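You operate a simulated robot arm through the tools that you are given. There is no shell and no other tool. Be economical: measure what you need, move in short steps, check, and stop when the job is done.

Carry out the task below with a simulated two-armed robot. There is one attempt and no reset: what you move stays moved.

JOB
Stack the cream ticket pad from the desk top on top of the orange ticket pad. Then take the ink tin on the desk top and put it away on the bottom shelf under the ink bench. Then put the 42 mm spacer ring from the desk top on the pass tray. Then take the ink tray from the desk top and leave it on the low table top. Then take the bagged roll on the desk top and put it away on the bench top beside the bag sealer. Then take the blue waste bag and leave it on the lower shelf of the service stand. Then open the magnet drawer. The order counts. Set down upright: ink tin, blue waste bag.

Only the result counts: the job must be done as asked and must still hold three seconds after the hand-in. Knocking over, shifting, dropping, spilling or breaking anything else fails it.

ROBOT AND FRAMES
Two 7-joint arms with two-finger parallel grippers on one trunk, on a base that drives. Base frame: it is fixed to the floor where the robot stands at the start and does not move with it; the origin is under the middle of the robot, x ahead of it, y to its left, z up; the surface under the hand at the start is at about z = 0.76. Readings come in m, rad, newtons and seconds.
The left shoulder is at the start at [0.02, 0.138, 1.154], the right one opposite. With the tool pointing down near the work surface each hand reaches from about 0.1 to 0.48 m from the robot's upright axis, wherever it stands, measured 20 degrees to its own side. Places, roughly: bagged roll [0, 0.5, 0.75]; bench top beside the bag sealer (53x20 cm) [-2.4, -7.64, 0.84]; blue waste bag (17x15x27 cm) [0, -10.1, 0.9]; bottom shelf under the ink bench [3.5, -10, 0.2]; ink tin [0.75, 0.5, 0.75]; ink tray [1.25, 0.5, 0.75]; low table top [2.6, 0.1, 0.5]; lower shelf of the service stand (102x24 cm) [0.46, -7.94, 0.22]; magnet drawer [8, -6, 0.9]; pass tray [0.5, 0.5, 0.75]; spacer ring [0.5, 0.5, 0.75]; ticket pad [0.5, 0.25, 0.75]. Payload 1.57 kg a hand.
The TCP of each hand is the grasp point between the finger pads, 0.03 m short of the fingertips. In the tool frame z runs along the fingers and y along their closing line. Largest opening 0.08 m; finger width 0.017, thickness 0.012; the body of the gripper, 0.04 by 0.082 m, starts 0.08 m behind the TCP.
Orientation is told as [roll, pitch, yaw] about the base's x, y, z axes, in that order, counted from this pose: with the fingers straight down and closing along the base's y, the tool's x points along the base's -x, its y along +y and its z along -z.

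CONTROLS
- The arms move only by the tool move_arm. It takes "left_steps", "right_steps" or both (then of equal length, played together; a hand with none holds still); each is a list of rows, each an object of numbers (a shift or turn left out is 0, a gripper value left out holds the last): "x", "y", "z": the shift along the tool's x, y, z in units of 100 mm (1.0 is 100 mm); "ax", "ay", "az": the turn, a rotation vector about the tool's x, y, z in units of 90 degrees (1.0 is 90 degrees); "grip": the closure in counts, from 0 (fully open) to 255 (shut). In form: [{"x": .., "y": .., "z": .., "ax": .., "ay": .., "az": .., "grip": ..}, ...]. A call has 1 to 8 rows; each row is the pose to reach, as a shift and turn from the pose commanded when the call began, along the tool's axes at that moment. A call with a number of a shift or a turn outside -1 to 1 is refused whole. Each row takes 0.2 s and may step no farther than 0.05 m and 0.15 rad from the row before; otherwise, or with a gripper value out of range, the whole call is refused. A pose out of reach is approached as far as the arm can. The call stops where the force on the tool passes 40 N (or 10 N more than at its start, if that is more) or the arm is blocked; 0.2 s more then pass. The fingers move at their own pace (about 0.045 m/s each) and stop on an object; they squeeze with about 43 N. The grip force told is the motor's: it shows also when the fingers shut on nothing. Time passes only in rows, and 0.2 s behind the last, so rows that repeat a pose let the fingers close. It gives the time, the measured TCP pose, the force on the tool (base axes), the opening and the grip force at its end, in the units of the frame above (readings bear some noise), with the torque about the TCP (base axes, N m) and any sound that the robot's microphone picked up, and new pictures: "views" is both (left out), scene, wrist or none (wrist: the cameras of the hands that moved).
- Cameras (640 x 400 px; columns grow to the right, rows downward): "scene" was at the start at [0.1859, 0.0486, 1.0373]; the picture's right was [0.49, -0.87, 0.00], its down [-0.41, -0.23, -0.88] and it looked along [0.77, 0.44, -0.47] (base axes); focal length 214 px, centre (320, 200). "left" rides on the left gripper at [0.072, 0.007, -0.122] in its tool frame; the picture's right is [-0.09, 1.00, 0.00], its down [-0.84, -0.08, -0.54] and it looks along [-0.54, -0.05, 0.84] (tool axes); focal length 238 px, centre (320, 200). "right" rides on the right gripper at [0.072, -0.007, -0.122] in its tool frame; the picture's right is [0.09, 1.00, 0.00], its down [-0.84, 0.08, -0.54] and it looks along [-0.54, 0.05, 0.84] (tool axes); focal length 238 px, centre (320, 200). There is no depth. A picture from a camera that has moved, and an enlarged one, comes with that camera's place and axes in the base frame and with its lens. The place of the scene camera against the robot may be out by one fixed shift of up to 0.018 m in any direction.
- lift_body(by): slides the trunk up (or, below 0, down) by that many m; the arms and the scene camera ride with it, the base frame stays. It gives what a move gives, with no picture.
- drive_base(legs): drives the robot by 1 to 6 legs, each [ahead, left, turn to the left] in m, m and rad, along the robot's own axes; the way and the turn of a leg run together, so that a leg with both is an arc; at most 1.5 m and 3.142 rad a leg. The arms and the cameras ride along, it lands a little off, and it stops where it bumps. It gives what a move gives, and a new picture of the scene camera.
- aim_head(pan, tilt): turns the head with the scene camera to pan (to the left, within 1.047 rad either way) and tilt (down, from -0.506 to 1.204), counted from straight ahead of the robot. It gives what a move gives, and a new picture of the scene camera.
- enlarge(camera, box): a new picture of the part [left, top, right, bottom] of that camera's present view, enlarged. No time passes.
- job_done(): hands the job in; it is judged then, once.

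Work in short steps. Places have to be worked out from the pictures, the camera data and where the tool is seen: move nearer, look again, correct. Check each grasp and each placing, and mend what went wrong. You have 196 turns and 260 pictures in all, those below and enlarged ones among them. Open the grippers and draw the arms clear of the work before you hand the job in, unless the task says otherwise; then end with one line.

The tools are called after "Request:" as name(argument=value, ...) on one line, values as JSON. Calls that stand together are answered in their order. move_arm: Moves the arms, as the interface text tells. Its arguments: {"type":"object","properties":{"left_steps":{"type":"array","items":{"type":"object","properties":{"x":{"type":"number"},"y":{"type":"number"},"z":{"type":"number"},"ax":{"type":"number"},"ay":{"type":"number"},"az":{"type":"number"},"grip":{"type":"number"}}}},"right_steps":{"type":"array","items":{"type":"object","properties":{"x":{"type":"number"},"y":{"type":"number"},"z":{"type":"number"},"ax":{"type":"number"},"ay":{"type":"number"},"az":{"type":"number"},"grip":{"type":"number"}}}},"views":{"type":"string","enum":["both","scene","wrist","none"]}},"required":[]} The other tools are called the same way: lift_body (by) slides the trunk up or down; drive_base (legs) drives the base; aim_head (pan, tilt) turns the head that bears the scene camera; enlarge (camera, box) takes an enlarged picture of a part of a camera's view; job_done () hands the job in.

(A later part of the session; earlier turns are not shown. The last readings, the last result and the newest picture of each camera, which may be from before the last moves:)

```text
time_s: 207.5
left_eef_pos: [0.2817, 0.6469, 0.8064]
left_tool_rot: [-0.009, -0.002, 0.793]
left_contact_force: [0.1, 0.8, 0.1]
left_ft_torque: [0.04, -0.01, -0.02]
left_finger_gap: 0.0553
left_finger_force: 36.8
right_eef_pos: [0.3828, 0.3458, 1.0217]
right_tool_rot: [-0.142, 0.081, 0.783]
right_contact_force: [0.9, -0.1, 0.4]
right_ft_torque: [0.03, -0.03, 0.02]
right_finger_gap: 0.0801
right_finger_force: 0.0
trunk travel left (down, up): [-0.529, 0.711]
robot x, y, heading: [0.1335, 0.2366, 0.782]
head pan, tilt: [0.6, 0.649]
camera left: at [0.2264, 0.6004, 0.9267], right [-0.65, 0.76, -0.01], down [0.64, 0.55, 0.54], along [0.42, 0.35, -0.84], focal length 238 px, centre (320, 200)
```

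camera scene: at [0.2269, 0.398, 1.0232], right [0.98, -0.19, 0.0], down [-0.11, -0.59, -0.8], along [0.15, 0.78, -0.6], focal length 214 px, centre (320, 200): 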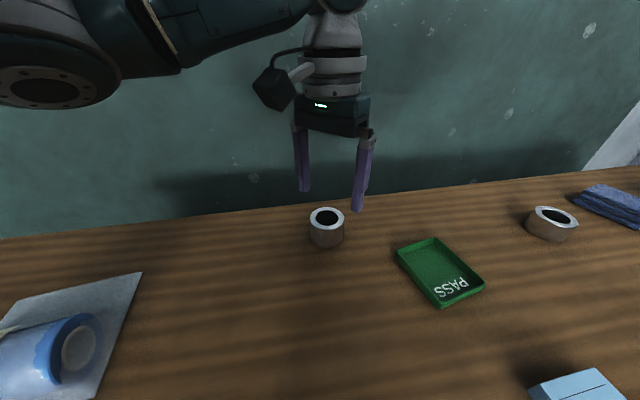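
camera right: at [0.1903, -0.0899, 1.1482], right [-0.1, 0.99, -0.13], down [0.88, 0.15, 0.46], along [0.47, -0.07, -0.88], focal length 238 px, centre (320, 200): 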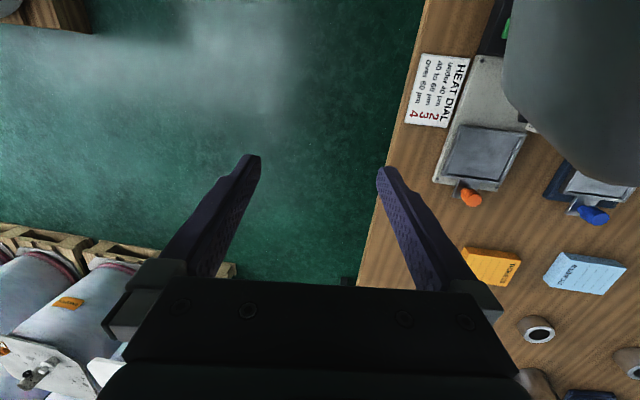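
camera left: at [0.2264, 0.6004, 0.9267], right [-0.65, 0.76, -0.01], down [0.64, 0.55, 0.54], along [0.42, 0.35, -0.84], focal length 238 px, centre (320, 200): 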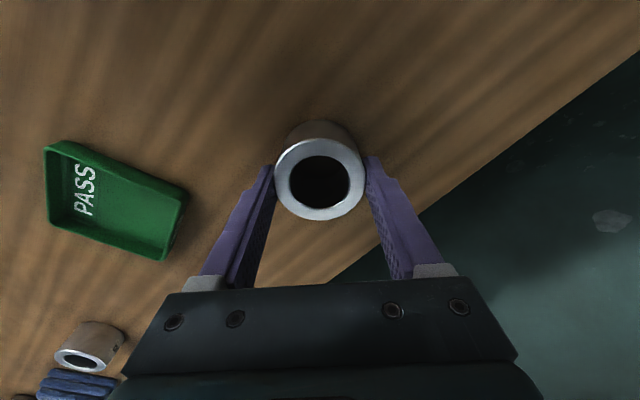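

The ring is gripped (OD 55 mm, measured height about 39–42 mm). I'll lift it and move toward the pass tray, centred at about (0.42, 0.543).

Request:
move_arm(left_steps=[{"z": -0.3}, {"z": -0.7}, {"z": -0.8, "y": -0.3}, {"z": -0.8, "y": -0.6}, {"z": -0.8, "y": -0.9}], views="none")

Request:
move_arm(left_steps=[{"y": -0.4, "x": -0.1}, {"y": -0.8, "x": -0.22}, {"y": -0.8, "x": -0.22}], views="both")

```text
time_s: 208.7
left_eef_pos: [0.3451, 0.5845, 0.8863]
left_tool_rot: [-0.009, -0.001, 0.797]
left_contact_force: [0.2, -0.3, -2.1]
left_ft_torque: [0.02, 0.03, -0.02]
left_finger_gap: 0.0546
left_finger_force: 42.9
right_eef_pos: [0.3822, 0.3457, 1.0226]
right_tool_rot: [-0.143, 0.081, 0.783]
right_contact_force: [-0.2, 0.1, 0.8]
right_ft_torque: [0.03, -0.02, 0.01]
right_finger_gap: 0.0799
right_finger_force: 0.0
trunk travel left (down, up): [-0.529, 0.711]
robot x, y, heading: [0.1346, 0.2356, 0.779]
head pan, tilt: [0.6, 0.649]
```

```text
time_s: 209.5
left_eef_pos: [0.4186, 0.5429, 0.8883]
left_tool_rot: [-0.007, -0.002, 0.796]
left_contact_force: [0.8, 0.4, -1.0]
left_ft_torque: [-0.02, 0.02, -0.03]
left_finger_gap: 0.0548
left_finger_force: 43.2
right_eef_pos: [0.3817, 0.3447, 1.0209]
right_tool_rot: [-0.14, 0.079, 0.783]
right_contact_force: [0.2, 0.1, -0.1]
right_ft_torque: [0.02, 0.02, 0.02]
right_finger_gap: 0.0802
right_finger_force: 0.0
trunk travel left (down, up): [-0.529, 0.711]
robot x, y, heading: [0.129, 0.2381, 0.78]
head pan, tilt: [0.6, 0.649]
camera scene: at [0.2267, 0.398, 1.0232], right [0.98, -0.19, 0.0], down [-0.11, -0.59, -0.8], along [0.15, 0.78, -0.6], focal length 214 px, centre (320, 200)
camera left: at [0.362, 0.4977, 1.0091], right [-0.65, 0.76, -0.01], down [0.64, 0.55, 0.54], along [0.42, 0.35, -0.84], focal length 238 px, centre (320, 200)
```

scene: 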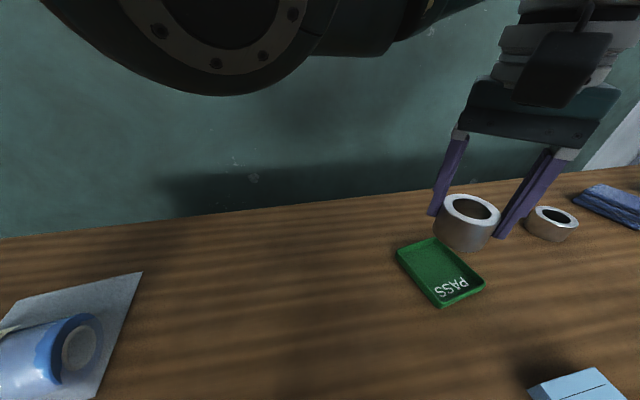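
left: 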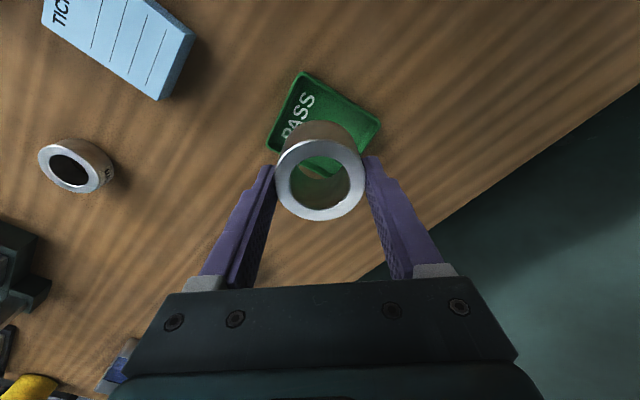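

The tray's centre is (0.418, 0.545), so the ring is right over it. I'll descend.

Request:
move_arm(left_steps=[{"z": 0.3}, {"z": 0.55}, {"z": 0.68}, {"z": 0.72}], views="wrist")

Request:
enlarge(camera="scene", box=[370, 200, 530, 320])

```text
time_s: 210.5
left_eef_pos: [0.4197, 0.5438, 0.8172]
left_tool_rot: [-0.01, -0.002, 0.794]
left_contact_force: [0.2, -0.3, -2.5]
left_ft_torque: [0.0, 0.03, 0.0]
left_finger_gap: 0.0549
left_finger_force: 43.2
right_eef_pos: [0.3823, 0.3448, 1.0221]
right_tool_rot: [-0.142, 0.081, 0.783]
right_contact_force: [0.2, -0.1, 0.3]
right_ft_torque: [0.0, 0.02, -0.02]
right_finger_gap: 0.0802
right_finger_force: 0.0
trunk travel left (down, up): [-0.529, 0.711]
robot x, y, heading: [0.1289, 0.2413, 0.781]
head pan, tilt: [0.6, 0.649]
camera left: at [0.3627, 0.4969, 0.9369], right [-0.65, 0.76, -0.01], down [0.64, 0.55, 0.55], along [0.42, 0.35, -0.84], focal length 238 px, centre (320, 200)
```

left: 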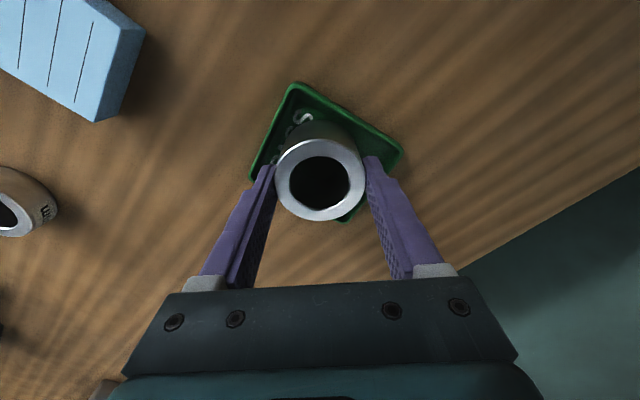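

```text
3.33 times, centred on (450, 260) of scene
camera zoom: at [0.2268, 0.3979, 1.0232], right [0.98, -0.19, 0.0], down [-0.11, -0.59, -0.8], along [0.15, 0.78, -0.6], focal length 715 px, centre (-113, 0)
```

zoom: 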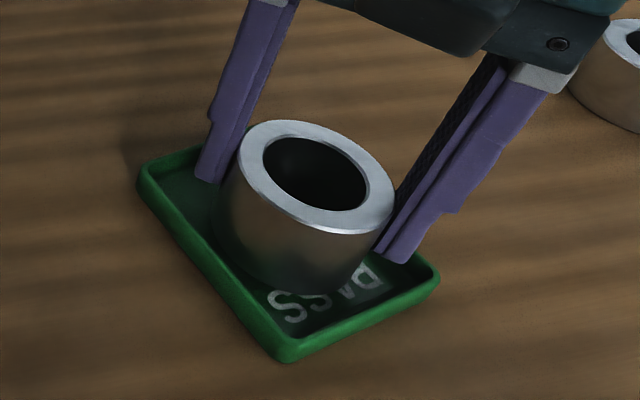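

It's nicely inside the tray. I'll lower the last few mm to contact.

Request:
move_arm(left_steps=[{"z": 0.03}, {"z": 0.05}, {"z": 0.06}], views="none")

```text
time_s: 211.3
left_eef_pos: [0.4189, 0.543, 0.8096]
left_tool_rot: [-0.008, -0.003, 0.795]
left_contact_force: [-1.5, -1.6, 4.8]
left_ft_torque: [0.07, 0.19, 0.04]
left_finger_gap: 0.055
left_finger_force: 42.4
right_eef_pos: [0.3817, 0.3459, 1.0221]
right_tool_rot: [-0.14, 0.081, 0.783]
right_contact_force: [-1.3, -0.7, -0.4]
right_ft_torque: [-0.02, -0.01, -0.04]
right_finger_gap: 0.0801
right_finger_force: 0.0
trunk travel left (down, up): [-0.529, 0.711]
robot x, y, heading: [0.1344, 0.2386, 0.776]
head pan, tilt: [0.6, 0.649]
```

Contact at 5 N. I'll open partway to avoid the rim, then lift.

Request:
move_arm(left_steps=[{"grip": 45}, {"grip": 45}, {"z": -0.2, "grip": 45}, {"z": -0.5, "grip": 0}, {"z": -0.9, "grip": 0}], views="both")

Request:
enlarge(camera="scene", box=[370, 200, 530, 320])

```text
time_s: 212.5
left_eef_pos: [0.4186, 0.5437, 0.8978]
left_tool_rot: [-0.009, -0.002, 0.794]
left_contact_force: [-0.3, -0.4, -0.3]
left_ft_torque: [0.0, 0.02, -0.01]
left_finger_gap: 0.0796
left_finger_force: 0.1
right_eef_pos: [0.3821, 0.3449, 1.023]
right_tool_rot: [-0.141, 0.081, 0.784]
right_contact_force: [0.5, -0.1, -0.1]
right_ft_torque: [-0.01, -0.02, 0.0]
right_finger_gap: 0.0801
right_finger_force: 0.1
trunk travel left (down, up): [-0.529, 0.711]
robot x, y, heading: [0.1326, 0.2364, 0.779]
head pan, tilt: [0.6, 0.649]
camera scene: at [0.227, 0.3981, 1.0232], right [0.98, -0.19, 0.0], down [-0.11, -0.59, -0.8], along [0.15, 0.78, -0.6], focal length 214 px, centre (320, 200)
camera left: at [0.3614, 0.4972, 1.0191], right [-0.65, 0.76, -0.01], down [0.64, 0.55, 0.54], along [0.42, 0.35, -0.84], focal length 238 px, centre (320, 200)
```

scene: 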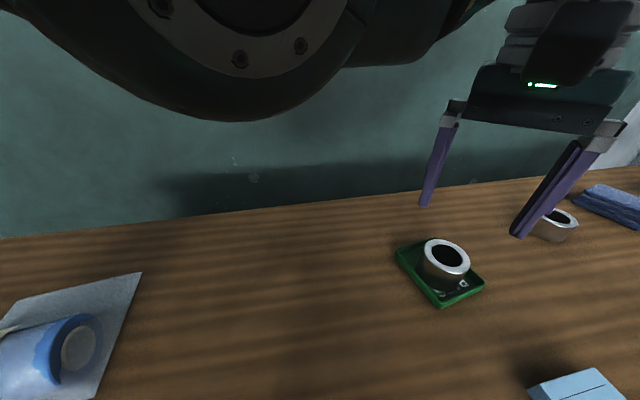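
left: 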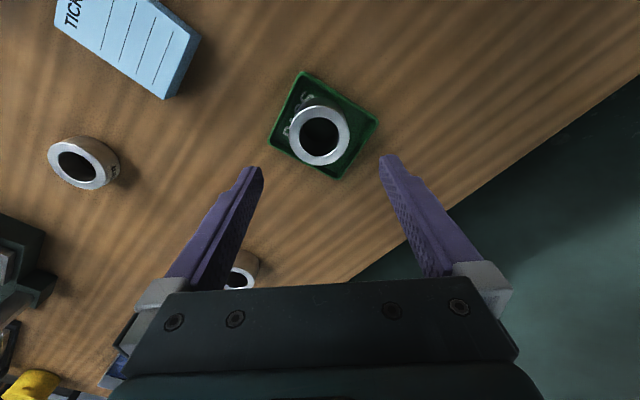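

```text
3.33 times, centred on (450, 260) of scene
camera zoom: at [0.227, 0.3981, 1.0232], right [0.98, -0.19, 0.0], down [-0.11, -0.59, -0.8], along [0.15, 0.78, -0.6], focal length 715 px, centre (-113, 0)
```

zoom: 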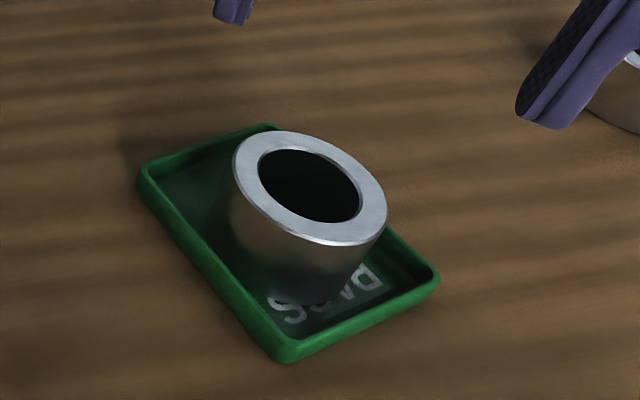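

The ring is in the tray. As a check I'll read the labels on the other rings from this view.

Request:
enlarge(camera="left", box=[40, 125, 130, 200])

Request:
enlarge(camera="left", box=[210, 240, 290, 300])

```text
5.33 times, centred on (85, 162) of left
camera zoom: at [0.3614, 0.4972, 1.0191], right [-0.65, 0.76, -0.01], down [0.64, 0.55, 0.54], along [0.42, 0.35, -0.84], focal length 1271 px, centre (1573, 400)
```

zoom: 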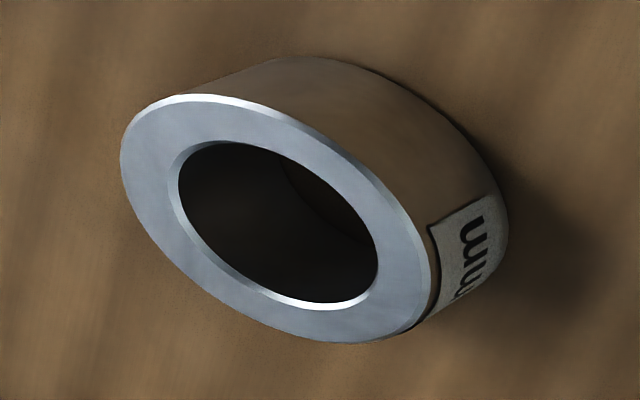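

```text
6.67 times, centred on (250, 270) of left
camera zoom: at [0.3614, 0.4972, 1.0191], right [-0.65, 0.76, -0.01], down [0.64, 0.55, 0.54], along [0.42, 0.35, -0.84], focal length 1589 px, centre (787, -267)
```

zoom: 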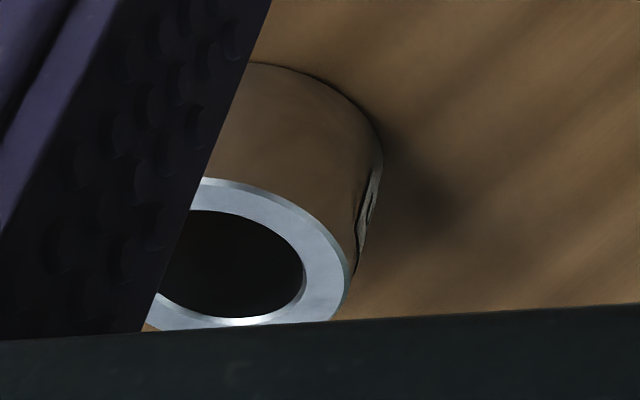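

Step 3 is done. Next is the ink tray near (1.25, 0.5). I'll raise the left hand, back off the desk, turn to face it (+y) and strafe along the aisle.

Request:
move_arm(left_steps=[{"z": -0.3}, {"z": -0.6, "x": 0.2}, {"z": -0.8, "x": 0.4}, {"z": -0.9, "x": 0.5}], views="none")

Request:
drive_base(legs=[[-0.37, -0.5, 0.0], [0.0, 0.0, 0.79], [0.0, -0.9, 0.0]])

Request:
aim_head(pan=-0.2, tilt=0.45)

```text
time_s: 213.5
left_eef_pos: [0.3806, 0.508, 0.9888]
left_tool_rot: [-0.007, 0.0, 0.795]
left_contact_force: [-0.2, 0.4, 0.1]
left_ft_torque: [-0.04, 0.02, 0.04]
left_finger_gap: 0.0802
left_finger_force: 0.0
right_eef_pos: [0.3818, 0.346, 1.0221]
right_tool_rot: [-0.141, 0.081, 0.783]
right_contact_force: [0.7, 0.3, -0.4]
right_ft_torque: [0.0, -0.01, -0.03]
right_finger_gap: 0.0799
right_finger_force: 0.2
trunk travel left (down, up): [-0.529, 0.711]
robot x, y, heading: [0.1343, 0.2389, 0.781]
head pan, tilt: [0.6, 0.649]
```

```text
time_s: 223.5
left_eef_pos: [1.1314, -0.0244, 0.9881]
left_tool_rot: [-0.008, -0.002, 1.575]
left_contact_force: [0.5, -0.2, 0.0]
left_ft_torque: [-0.01, 0.0, 0.01]
left_finger_gap: 0.0802
left_finger_force: 0.0
right_eef_pos: [1.247, -0.1406, 1.0227]
right_tool_rot: [-0.141, 0.081, 1.563]
right_contact_force: [-0.6, -0.8, 0.1]
right_ft_torque: [0.03, -0.02, -0.01]
right_finger_gap: 0.0799
right_finger_force: 0.1
trunk travel left (down, up): [-0.529, 0.711]
robot x, y, heading: [1.1404, -0.3913, 1.563]
head pan, tilt: [0.6, 0.649]
camera scene: at [1.1036, -0.2155, 1.0232], right [0.83, 0.56, 0.0], down [0.34, -0.5, -0.8], along [-0.44, 0.66, -0.6], focal length 214 px, centre (320, 200)
```

scene: 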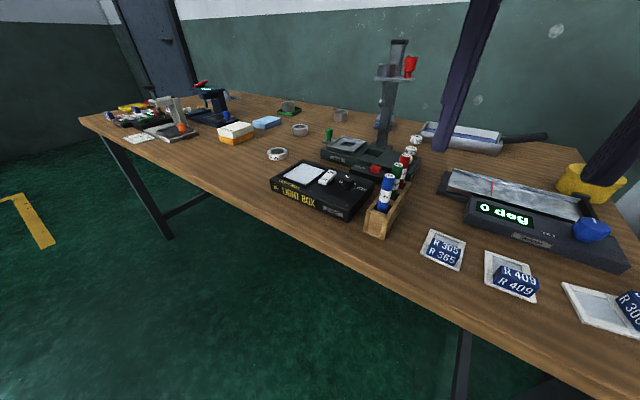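

```text
time_s: 224.7
left_eef_pos: [1.1308, -0.0242, 0.9885]
left_tool_rot: [-0.01, -0.004, 1.575]
left_contact_force: [-1.3, 0.3, -0.5]
left_ft_torque: [-0.01, -0.02, -0.01]
left_finger_gap: 0.0799
left_finger_force: 0.0
right_eef_pos: [1.2458, -0.1399, 1.0225]
right_tool_rot: [-0.142, 0.081, 1.563]
right_contact_force: [0.6, -0.8, 0.1]
right_ft_torque: [0.03, 0.0, -0.04]
right_finger_gap: 0.0802
right_finger_force: 0.0
trunk travel left (down, up): [-0.529, 0.711]
robot x, y, heading: [1.1438, -0.3898, 1.56]
head pan, tilt: [-0.201, 0.45]
camera scene: at [1.171, -0.1978, 1.041], right [0.98, -0.21, 0.0], down [-0.09, -0.43, -0.9], along [0.19, 0.88, -0.44], focal length 214 px, centre (320, 200)
```

scene: 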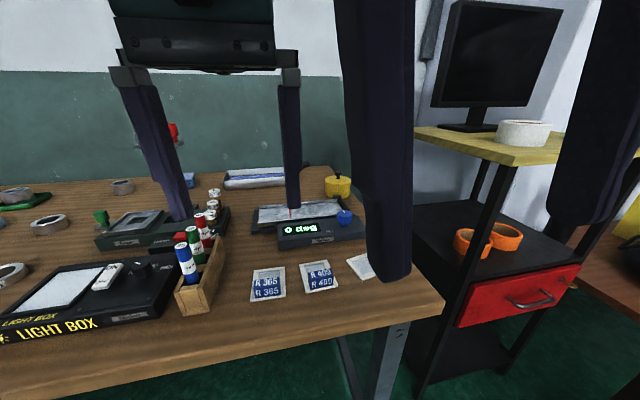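

The ink tray sits at the back (about (1.12, 0.58)) with its handle pointing +x. I'll move closer and look with the left camera.

Request:
drive_base(legs=[[0.33, 0.0, 0.0]])

Request:
enlarge(camera="left", box=[0, 0, 640, 400])

```text
time_s: 226.8
left_eef_pos: [1.1327, 0.3068, 0.9889]
left_tool_rot: [-0.008, -0.003, 1.575]
left_contact_force: [0.3, -0.2, -0.5]
left_ft_torque: [0.01, 0.02, -0.01]
left_finger_gap: 0.0797
left_finger_force: 0.0
right_eef_pos: [1.2496, 0.1926, 1.0221]
right_tool_rot: [-0.14, 0.08, 1.564]
right_contact_force: [0.5, 0.1, -0.9]
right_ft_torque: [0.01, 0.03, 0.01]
right_finger_gap: 0.0801
right_finger_force: 0.1
trunk travel left (down, up): [-0.529, 0.711]
robot x, y, heading: [1.1457, -0.0555, 1.564]
head pan, tilt: [-0.201, 0.45]
camera scene: at [1.1738, 0.1342, 1.0411], right [0.98, -0.21, 0.0], down [-0.09, -0.43, -0.9], along [0.19, 0.88, -0.44], focal length 214 px, centre (320, 200)
```

scene: 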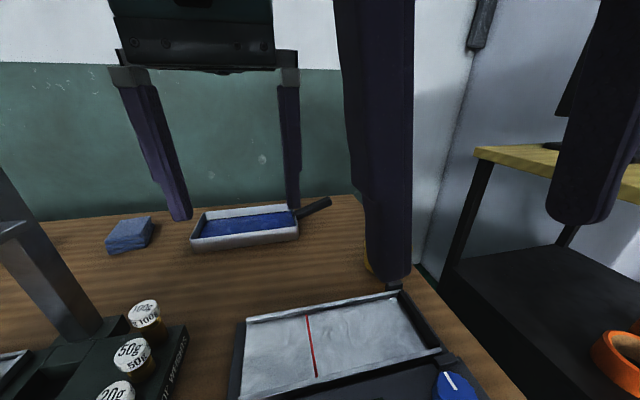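

```text
1.00 times, centred on (320, 200) of left (not enlarged: the box is as wide or as high as the picture)
camera zoom: at [1.1257, 0.2352, 1.1098], right [-1.0, 0.09, -0.01], down [0.07, 0.84, 0.54], along [0.06, 0.54, -0.84], focal length 238 px, centre (320, 200)
```

zoom: 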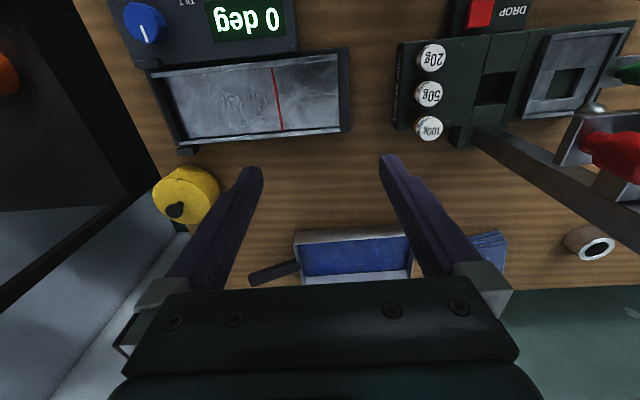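

I'll enlarge the tray to see its walls and handle.

Request:
enlarge(camera="scene", box=[180, 185, 340, 265])

```text
4.00 times, centred on (260, 225) of scene
camera zoom: at [1.1738, 0.1342, 1.0411], right [0.98, -0.21, 0.0], down [-0.09, -0.43, -0.9], along [0.19, 0.88, -0.44], focal length 858 px, centre (560, 100)
```

zoom: 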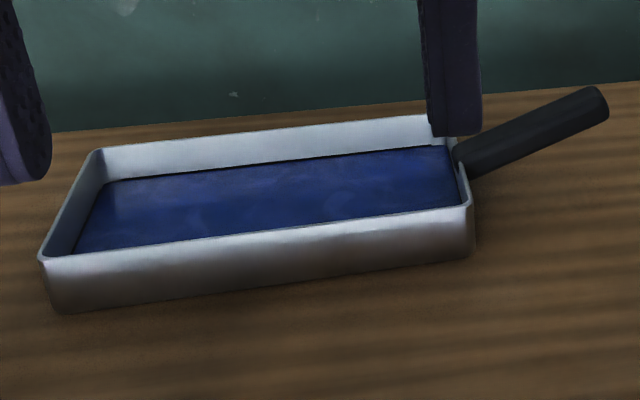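

The walls are thin and about 28 mm high, with the ink about 20 mm below the rim. I plan a two-handed lift: left hand clamping the left short wall, right hand the right short wall beside the handle. First I'll check the left elbow against the press column.

Request:
aim_head(pan=1.0, tilt=0.3)

Request:
aim_head(pan=-1.0, tilt=0.3)

```text
time_s: 228.2
left_eef_pos: [1.1333, 0.3075, 0.9873]
left_tool_rot: [-0.009, -0.002, 1.575]
left_contact_force: [-0.2, 0.6, 0.4]
left_ft_torque: [-0.03, -0.03, 0.0]
left_finger_gap: 0.08
left_finger_force: 0.1
right_eef_pos: [1.2487, 0.192, 1.0223]
right_tool_rot: [-0.143, 0.082, 1.565]
right_contact_force: [-0.3, -0.2, 0.5]
right_ft_torque: [0.02, -0.01, -0.02]
right_finger_gap: 0.0801
right_finger_force: 0.1
trunk travel left (down, up): [-0.529, 0.711]
robot x, y, heading: [1.1466, -0.0585, 1.559]
head pan, tilt: [1.0, 0.3]
camera scene: at [1.0766, 0.0953, 1.0549], right [0.55, 0.84, 0.0], down [0.25, -0.16, -0.96], along [-0.8, 0.52, -0.3], focal length 214 px, centre (320, 200)
```

scene: 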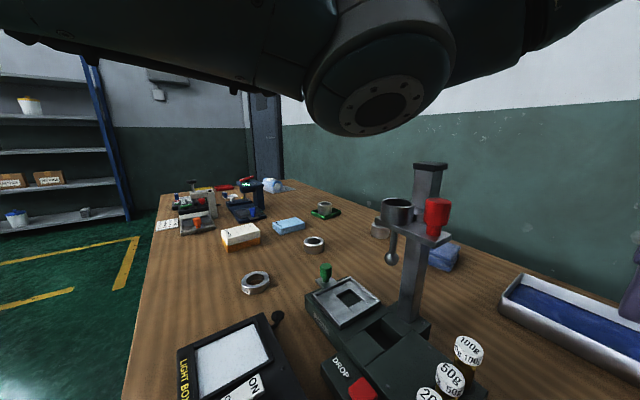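

```text
time_s: 230.2
left_eef_pos: [1.1337, 0.3078, 0.9882]
left_tool_rot: [-0.007, 0.0, 1.577]
left_contact_force: [-0.4, -0.6, 0.3]
left_ft_torque: [-0.01, 0.0, 0.01]
left_finger_gap: 0.0802
left_finger_force: 0.1
right_eef_pos: [1.2494, 0.1917, 1.0224]
right_tool_rot: [-0.143, 0.081, 1.564]
right_contact_force: [-0.3, -0.2, -0.1]
right_ft_torque: [0.0, 0.01, -0.01]
right_finger_gap: 0.0801
right_finger_force: 0.1
trunk travel left (down, up): [-0.529, 0.711]
robot x, y, heading: [1.1473, -0.0596, 1.566]
head pan, tilt: [-1.0, 0.3]
camera scene: at [1.2337, 0.094, 1.055], right [0.53, -0.85, 0.0], down [-0.25, -0.16, -0.96], along [0.81, 0.51, -0.3], focal length 214 px, centre (320, 200)
```

scene: 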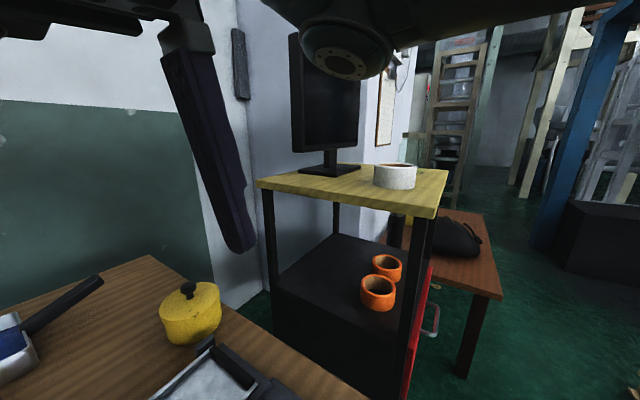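

The elbow is just above the column top. I'll raise the trunk 8 cm for margin, then drive in to about (1.12, 0.20).

Request:
lift_body(by=0.08)

Request:
drive_base(legs=[[0.25, 0.02, 0.0]])

Request:
aim_head(pan=0.0, tilt=0.75)

```text
time_s: 231.3
left_eef_pos: [1.1339, 0.3071, 1.0681]
left_tool_rot: [-0.009, 0.0, 1.577]
left_contact_force: [-0.1, -0.2, -0.6]
left_ft_torque: [-0.01, 0.04, 0.03]
left_finger_gap: 0.08
left_finger_force: 0.0
right_eef_pos: [1.248, 0.191, 1.1023]
right_tool_rot: [-0.141, 0.081, 1.565]
right_contact_force: [0.2, 0.3, -0.1]
right_ft_torque: [0.0, 0.02, 0.04]
right_finger_gap: 0.0798
right_finger_force: 0.0
trunk travel left (down, up): [-0.609, 0.631]
robot x, y, heading: [1.1491, -0.0593, 1.559]
head pan, tilt: [-1.0, 0.3]
```

```text
time_s: 233.2
left_eef_pos: [1.1154, 0.5578, 1.0678]
left_tool_rot: [-0.008, -0.003, 1.579]
left_contact_force: [0.1, 0.3, -0.7]
left_ft_torque: [0.04, 0.03, -0.01]
left_finger_gap: 0.0798
left_finger_force: 0.0
right_eef_pos: [1.2299, 0.4423, 1.1022]
right_tool_rot: [-0.141, 0.078, 1.567]
right_contact_force: [-0.8, 0.5, 0.1]
right_ft_torque: [-0.03, -0.03, 0.01]
right_finger_gap: 0.0799
right_finger_force: 0.0
trunk travel left (down, up): [-0.609, 0.631]
robot x, y, heading: [1.1277, 0.1905, 1.57]
head pan, tilt: [-1.0, 0.3]
camera scene: at [1.2149, 0.3443, 1.135], right [0.54, -0.84, 0.0], down [-0.25, -0.16, -0.96], along [0.81, 0.51, -0.3], focal length 214 px, centre (320, 200)
```

scene: 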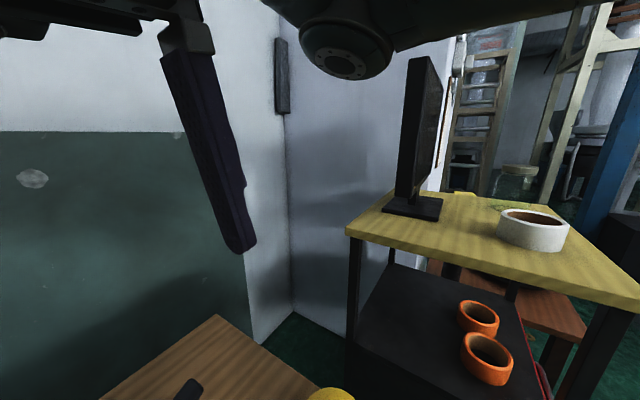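

```text
time_s: 234.4
left_eef_pos: [1.1139, 0.5582, 1.0674]
left_tool_rot: [-0.01, -0.003, 1.58]
left_contact_force: [0.4, 0.7, 0.5]
left_ft_torque: [-0.01, -0.03, 0.01]
left_finger_gap: 0.0801
left_finger_force: 0.1
right_eef_pos: [1.2311, 0.4421, 1.1011]
right_tool_rot: [-0.141, 0.079, 1.567]
right_contact_force: [0.5, -0.1, -0.2]
right_ft_torque: [0.02, -0.02, -0.01]
right_finger_gap: 0.0802
right_finger_force: 0.0
trunk travel left (down, up): [-0.609, 0.631]
robot x, y, heading: [1.1308, 0.1905, 1.563]
head pan, tilt: [0.0, 0.75]
camera scene: at [1.1366, 0.377, 1.0946], right [1.0, -0.01, 0.0], down [0.0, -0.68, -0.73], along [0.0, 0.73, -0.68], focal length 214 px, centre (320, 200)
```

scene: 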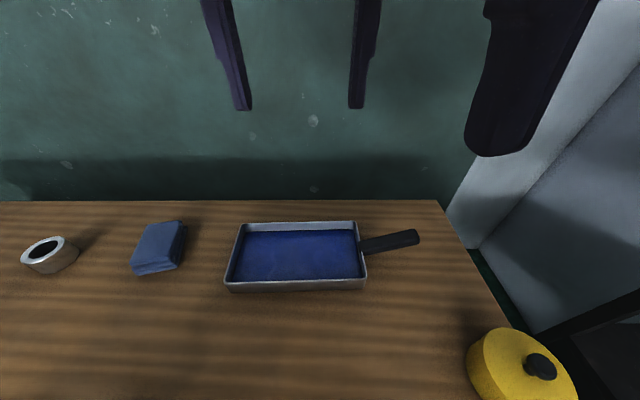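

The tray rim spans x 0.994–1.207, y 0.527–0.642. I'll move both hands above their clamp points (left on the left wall at y≈0.585, right on the right wall at y≈0.553) and level the right hand.

Request:
move_arm(left_steps=[{"y": 0.25, "x": -0.06, "z": 0.1}, {"y": 0.5, "x": -0.12, "z": 0.2}, {"y": 0.75, "x": -0.18, "z": 0.4}, {"y": 1.0, "x": -0.27, "z": 0.6}, {"y": 1.0, "x": -0.27, "z": 0.7}], right_steps=[{"x": -0.25, "y": 0.05, "ax": -0.03, "ay": -0.02}, {"x": -0.5, "y": 0.1, "ax": -0.06, "ay": -0.04, "z": 0.1}, {"x": -0.75, "y": 0.15, "ax": -0.09, "ay": -0.05, "z": 0.3}, {"x": -1.0, "y": 0.2, "ax": -0.09, "ay": -0.05, "z": 0.5}, {"x": -1.0, "y": 0.25, "ax": -0.09, "ay": -0.05, "z": 0.8}], views="both")

```text
time_s: 235.6
left_eef_pos: [1.0146, 0.5838, 0.998]
left_tool_rot: [-0.008, -0.003, 1.576]
left_contact_force: [-0.1, -0.1, -0.6]
left_ft_torque: [0.03, -0.06, -0.01]
left_finger_gap: 0.0801
left_finger_force: 0.1
right_eef_pos: [1.217, 0.5353, 1.0107]
right_tool_rot: [0.0, 0.002, 1.572]
right_contact_force: [-0.4, -0.5, -0.2]
right_ft_torque: [-0.04, 0.03, -0.01]
right_finger_gap: 0.0801
right_finger_force: 0.2
trunk travel left (down, up): [-0.609, 0.631]
robot x, y, heading: [1.1268, 0.1938, 1.562]
head pan, tilt: [0.0, 0.75]
camera scene: at [1.1365, 0.3769, 1.0946], right [1.0, 0.0, 0.0], down [0.0, -0.68, -0.73], along [0.0, 0.73, -0.68], focal length 214 px, centre (320, 200)
camera right: at [1.2249, 0.4631, 1.1322], right [-1.0, -0.09, 0.0], down [-0.08, 0.84, 0.54], along [-0.05, 0.54, -0.84], focal length 238 px, centre (320, 200)
camera left: at [1.0073, 0.5108, 1.1188], right [-1.0, 0.08, -0.01], down [0.07, 0.84, 0.54], along [0.05, 0.54, -0.84], focal length 238 px, centre (320, 200)
```

scene: 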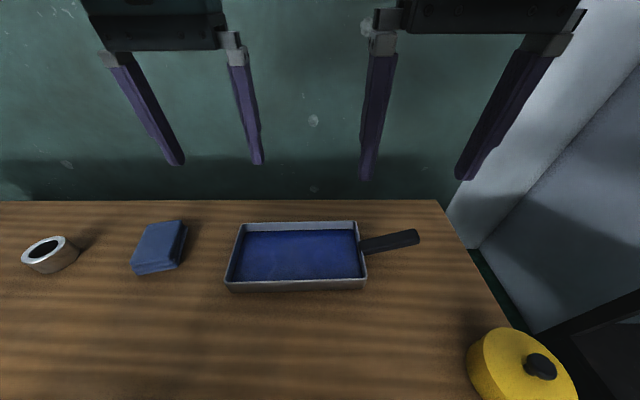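
right: 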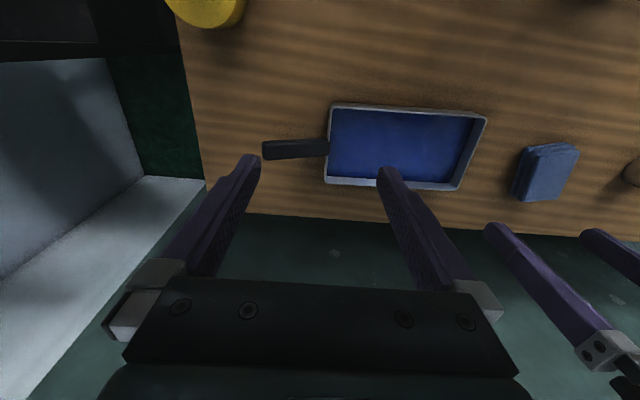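
left: 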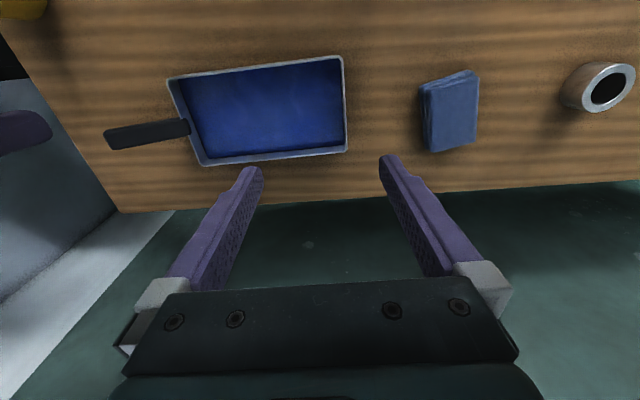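

I'll fine-align from the wrist views (left wall x≈0.985, right wall x≈1.203) and go down 10 cm with both.

Request:
move_arm(left_steps=[{"y": 0.2, "z": 0.2}, {"y": 0.3, "z": 0.5}, {"y": 0.3, "z": 0.8}, {"y": 0.3, "z": 1.0}, {"y": 0.3, "z": 1.0}], right_steps=[{"y": 0.1, "x": -0.15, "z": 0.2}, {"y": 0.14, "x": -0.18, "z": 0.5}, {"y": 0.14, "x": -0.18, "z": 0.8}, {"y": 0.14, "x": -0.18, "z": 1.0}, {"y": 0.14, "x": -0.18, "z": 1.0}], views="both")

```text
time_s: 236.8
left_eef_pos: [0.9839, 0.5856, 0.8969]
left_tool_rot: [-0.008, -0.001, 1.58]
left_contact_force: [-0.3, 0.3, -0.1]
left_ft_torque: [0.03, 0.01, 0.01]
left_finger_gap: 0.08
left_finger_force: 0.0
right_eef_pos: [1.203, 0.554, 0.9117]
right_tool_rot: [0.001, 0.0, 1.572]
right_contact_force: [-0.2, -0.5, -0.1]
right_ft_torque: [0.02, -0.03, -0.02]
right_finger_gap: 0.0799
right_finger_force: 0.1
trunk travel left (down, up): [-0.609, 0.631]
robot x, y, heading: [1.1301, 0.1894, 1.563]
head pan, tilt: [0.0, 0.75]
camera scene: at [1.1365, 0.377, 1.0946], right [1.0, 0.0, 0.0], down [0.0, -0.68, -0.73], along [0.0, 0.73, -0.68], focal length 214 px, centre (320, 200)
camera right: at [1.2099, 0.4815, 1.0326], right [-1.0, -0.09, 0.0], down [-0.08, 0.84, 0.54], along [-0.05, 0.54, -0.84], focal length 238 px, centre (320, 200)
camera left: at [0.9767, 0.5126, 1.0186], right [-1.0, 0.08, -0.01], down [0.07, 0.84, 0.54], along [0.05, 0.54, -0.84], focal length 238 px, centre (320, 200)
```

scene: 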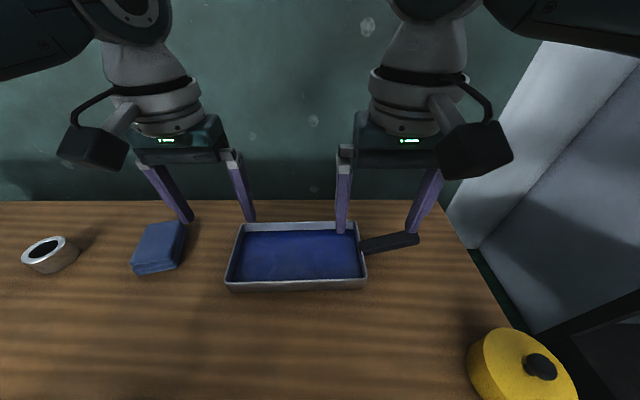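
right: 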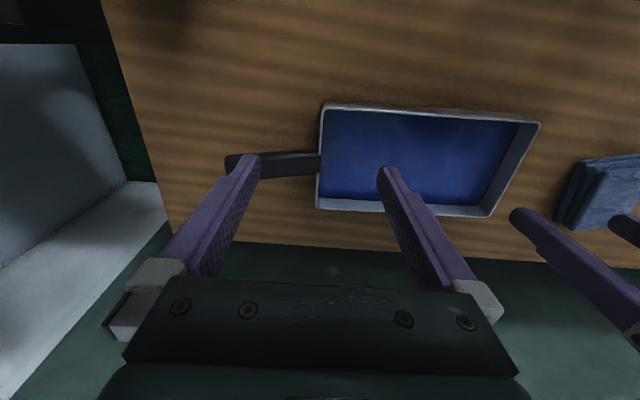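
left: 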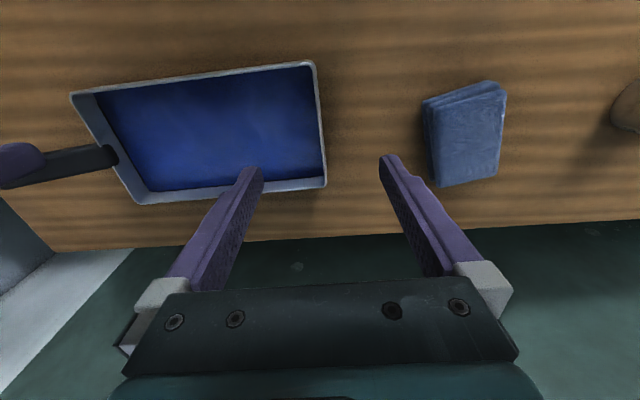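

Both hands straddle their walls well. I'll descend in two stages and then clamp.

Request:
move_arm(left_steps=[{"z": 0.2}, {"z": 0.44}, {"z": 0.5}], right_steps=[{"z": 0.3}, {"z": 0.59}, {"z": 0.65}], views="none")

Request:
move_arm(left_steps=[{"z": 0.2}, {"z": 0.36}, {"z": 0.42}], right_steps=[{"z": 0.2}, {"z": 0.36}, {"z": 0.42}], views="both")

```text
time_s: 237.6
left_eef_pos: [0.9858, 0.5837, 0.8465]
left_tool_rot: [-0.009, -0.003, 1.577]
left_contact_force: [0.5, 0.0, -0.3]
left_ft_torque: [0.01, 0.0, -0.02]
left_finger_gap: 0.0799
left_finger_force: 0.2
right_eef_pos: [1.2033, 0.5542, 0.8466]
right_tool_rot: [0.0, 0.003, 1.573]
right_contact_force: [0.9, -0.1, -0.7]
right_ft_torque: [-0.01, -0.03, -0.03]
right_finger_gap: 0.0797
right_finger_force: 0.0
trunk travel left (down, up): [-0.609, 0.631]
robot x, y, heading: [1.1282, 0.1922, 1.565]
head pan, tilt: [0.0, 0.75]
```

```text
time_s: 238.4
left_eef_pos: [0.9791, 0.5864, 0.8052]
left_tool_rot: [-0.003, -0.004, 1.581]
left_contact_force: [-0.4, 0.9, -1.3]
left_ft_torque: [-0.04, 0.01, -0.03]
left_finger_gap: 0.08
left_finger_force: 0.2
right_eef_pos: [1.1983, 0.5532, 0.8056]
right_tool_rot: [0.005, 0.0, 1.574]
right_contact_force: [-0.4, 0.2, -0.1]
right_ft_torque: [0.01, -0.02, 0.02]
right_finger_gap: 0.0799
right_finger_force: 0.1
trunk travel left (down, up): [-0.609, 0.631]
robot x, y, heading: [1.127, 0.1918, 1.567]
head pan, tilt: [0.0, 0.75]
camera scene: at [1.1333, 0.3784, 1.0949], right [1.0, 0.0, 0.0], down [-0.01, -0.68, -0.73], along [0.0, 0.73, -0.68], focal length 214 px, centre (320, 200)
camera right: at [1.2053, 0.4826, 0.926], right [-1.0, -0.09, 0.01], down [-0.08, 0.84, 0.54], along [-0.06, 0.54, -0.84], focal length 238 px, centre (320, 200)
camera left: at [0.9729, 0.5138, 0.9275], right [-1.0, 0.08, 0.0], down [0.07, 0.83, 0.55], along [0.05, 0.54, -0.84], focal length 238 px, centre (320, 200)
```

scene: 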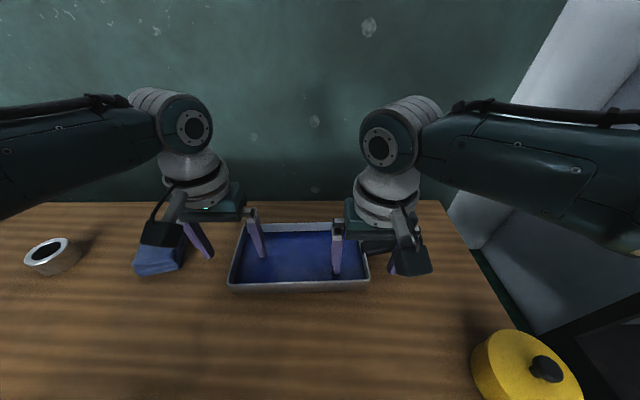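
right: 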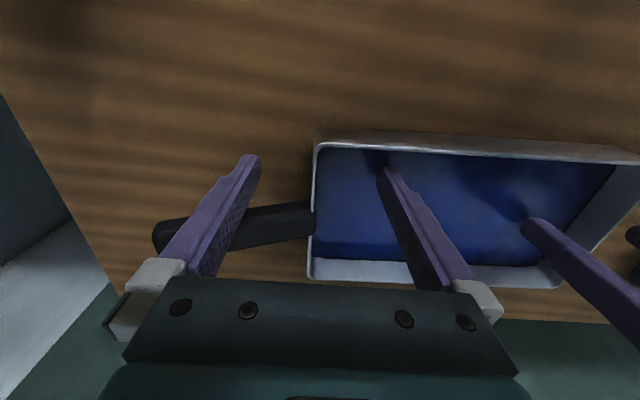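
left: 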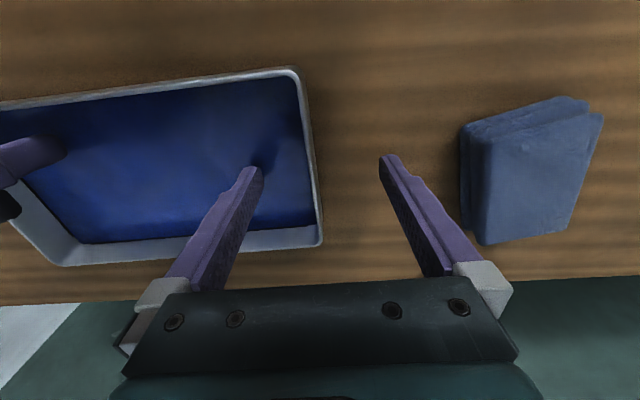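

Fingers are placed on both walls. The base seems to have nudged a few mm, so I'll look left at the press before clamping.

Request:
aim_head(pan=0.95, tilt=0.4)

```text
time_s: 239.7
left_eef_pos: [0.9815, 0.5866, 0.8067]
left_tool_rot: [-0.005, -0.003, 1.579]
left_contact_force: [0.3, -0.8, -0.2]
left_ft_torque: [0.0, 0.02, 0.03]
left_finger_gap: 0.0799
left_finger_force: 0.1
right_eef_pos: [1.1985, 0.5543, 0.805]
right_tool_rot: [0.007, 0.0, 1.574]
right_contact_force: [0.0, 0.2, 0.5]
right_ft_torque: [0.0, 0.01, 0.03]
right_finger_gap: 0.08
right_finger_force: 0.0
trunk travel left (down, up): [-0.609, 0.631]
robot x, y, heading: [1.1267, 0.189, 1.564]
head pan, tilt: [0.949, 0.4]
camera scene: at [1.0578, 0.3498, 1.1263], right [0.59, 0.81, 0.0], down [0.31, -0.23, -0.92], along [-0.75, 0.54, -0.39], focal length 214 px, centre (320, 200)
```

scene: 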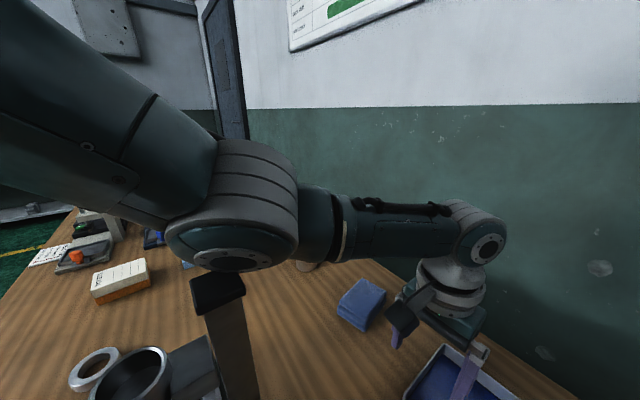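

The left elbow is touching the top of the press column. I'll raise the trunk 12 cm straight away to clear it, then re-lower just the hands.

Request:
lift_body(by=0.12)

Request:
enlarge(camera="scene", box=[0, 0, 640, 400])

```text
time_s: 241.2
left_eef_pos: [0.9856, 0.5833, 0.9257]
left_tool_rot: [-0.009, -0.001, 1.58]
left_contact_force: [-0.6, -0.8, -0.9]
left_ft_torque: [-0.01, 0.03, -0.01]
left_finger_gap: 0.0799
left_finger_force: 0.3
right_eef_pos: [1.2027, 0.5514, 0.9244]
right_tool_rot: [0.001, 0.004, 1.571]
right_contact_force: [0.3, 0.3, -0.3]
right_ft_torque: [-0.01, 0.01, -0.03]
right_finger_gap: 0.0801
right_finger_force: 0.1
trunk travel left (down, up): [-0.729, 0.511]
robot x, y, heading: [1.1286, 0.193, 1.567]
head pan, tilt: [0.949, 0.4]
```

```text
1.00 times, centred on (320, 200) of scene (not enlarged: the box is as wide or as high as the picture)
camera zoom: at [1.061, 0.3484, 1.2457], right [0.59, 0.81, 0.0], down [0.32, -0.23, -0.92], along [-0.75, 0.54, -0.39], focal length 214 px, centre (320, 200)
```

zoom: 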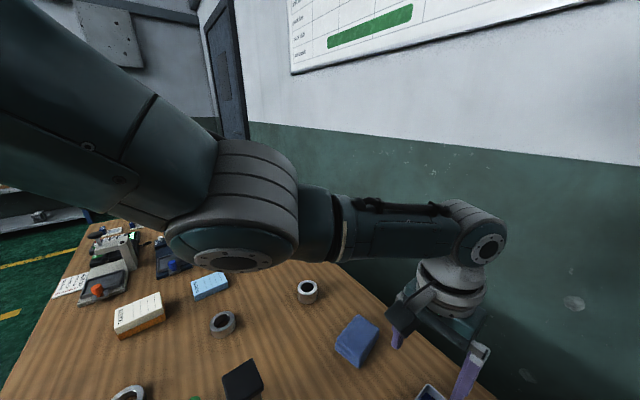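

The column is still standing and the robot sprang back to its pose. I'll lower the hands again, right hand shifted +2 mm toward its wall, watching for any drift.

Request:
move_arm(left_steps=[{"z": 0.25}, {"z": 0.5}, {"z": 0.75}, {"z": 0.9}], right_steps=[{"z": 0.25}, {"z": 0.5}, {"z": 0.75}, {"z": 0.9}], views="scene")

```text
time_s: 242.2
left_eef_pos: [0.9842, 0.5636, 0.8486]
left_tool_rot: [-0.01, -0.004, 1.576]
left_contact_force: [0.8, -0.4, 0.0]
left_ft_torque: [-0.01, -0.01, 0.02]
left_finger_gap: 0.08
left_finger_force: 0.0
left hand out of reach, approached as far as the arm can: row 3, 4
right_eef_pos: [1.2036, 0.5498, 0.8587]
right_tool_rot: [0.001, 0.002, 1.574]
right_contact_force: [-0.4, 0.3, -0.4]
right_ft_torque: [0.0, -0.01, 0.02]
right_finger_gap: 0.0798
right_finger_force: 0.1
right hand out of reach, approached as far as the arm can: row 3, 4
trunk travel left (down, up): [-0.729, 0.511]
robot x, y, heading: [1.1291, 0.191, 1.565]
head pan, tilt: [0.949, 0.4]
camera scene: at [1.0612, 0.3484, 1.2457], right [0.59, 0.81, 0.0], down [0.32, -0.23, -0.92], along [-0.75, 0.54, -0.39], focal length 214 px, centre (320, 200)
```

scene: 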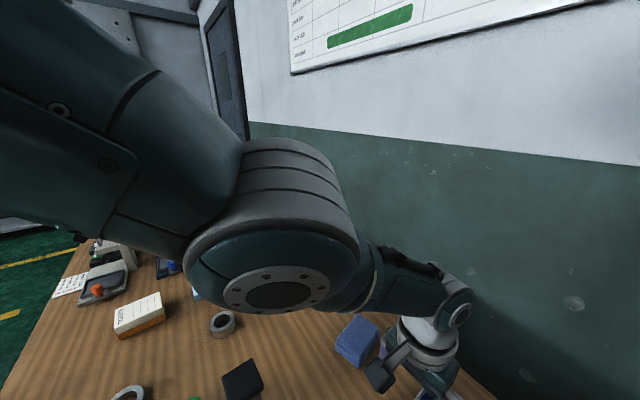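

The shoulders are now a little too high to reach. I'll raise the hands, drive 9 cm closer, and pull the hands back over the walls.

Request:
move_arm(left_steps=[{"z": -0.3}, {"z": -0.6, "x": 0.1}], right_steps=[{"z": -0.3}, {"z": -0.6, "x": 0.2}], views="none")

Request:
drive_base(legs=[[0.09, 0.0, 0.0]])

Request:
aim_head(pan=0.0, tilt=0.95)

```text
time_s: 242.8
left_eef_pos: [0.9824, 0.5509, 0.9104]
left_tool_rot: [-0.006, 0.0, 1.581]
left_contact_force: [-0.6, -0.3, 0.1]
left_ft_torque: [-0.02, -0.01, 0.02]
left_finger_gap: 0.08
left_finger_force: 0.0
right_eef_pos: [1.2026, 0.5298, 0.9213]
right_tool_rot: [-0.003, 0.003, 1.571]
right_contact_force: [0.1, -1.1, 0.5]
right_ft_torque: [0.02, 0.0, 0.03]
right_finger_gap: 0.0799
right_finger_force: 0.0
trunk travel left (down, up): [-0.729, 0.511]
robot x, y, heading: [1.1275, 0.1925, 1.563]
head pan, tilt: [0.949, 0.4]
```

```text
time_s: 243.9
left_eef_pos: [0.9828, 0.6412, 0.9096]
left_tool_rot: [-0.008, -0.001, 1.581]
left_contact_force: [0.2, -0.2, 0.5]
left_ft_torque: [0.01, -0.02, 0.02]
left_finger_gap: 0.0797
left_finger_force: 0.2
right_eef_pos: [1.2015, 0.6193, 0.9205]
right_tool_rot: [0.001, 0.003, 1.575]
right_contact_force: [-0.8, -0.2, -0.5]
right_ft_torque: [0.03, -0.02, -0.04]
right_finger_gap: 0.0803
right_finger_force: 0.0
trunk travel left (down, up): [-0.729, 0.511]
robot x, y, heading: [1.126, 0.2817, 1.567]
head pan, tilt: [0.949, 0.4]
camera scene: at [1.0612, 0.4389, 1.2457], right [0.58, 0.81, 0.0], down [0.32, -0.23, -0.92], along [-0.75, 0.54, -0.39], focal length 214 px, centre (320, 200)
```

scene: 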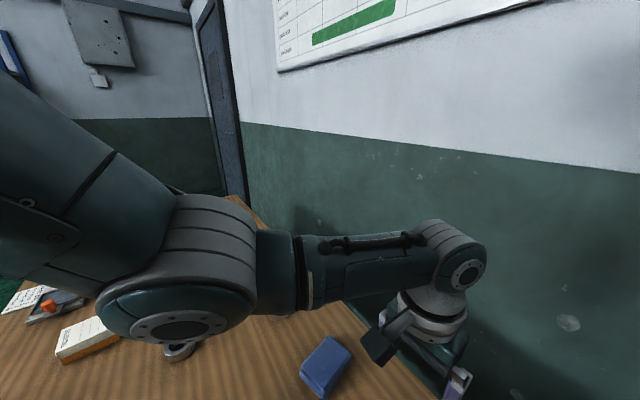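

```text
time_s: 245.1
left_eef_pos: [0.9833, 0.6422, 0.9097]
left_tool_rot: [-0.01, -0.003, 1.583]
left_contact_force: [-0.4, 0.6, 0.4]
left_ft_torque: [0.03, 0.02, 0.0]
left_finger_gap: 0.0801
left_finger_force: 0.1
right_eef_pos: [1.2015, 0.6192, 0.9203]
right_tool_rot: [0.001, 0.005, 1.574]
right_contact_force: [0.1, -0.7, -1.1]
right_ft_torque: [0.01, 0.01, 0.02]
right_finger_gap: 0.0801
right_finger_force: 0.1
trunk travel left (down, up): [-0.729, 0.511]
robot x, y, heading: [1.1303, 0.2789, 1.566]
head pan, tilt: [0.0, 0.949]
camera scene: at [1.1365, 0.4574, 1.1991], right [1.0, 0.0, 0.0], down [0.0, -0.81, -0.58], along [0.0, 0.58, -0.81], focal length 214 px, centre (320, 200)
```

scene: 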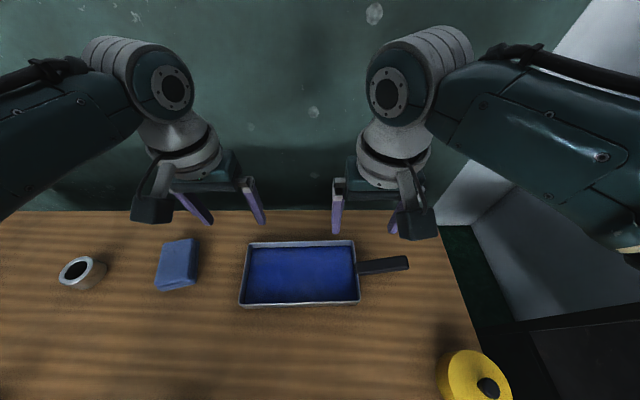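

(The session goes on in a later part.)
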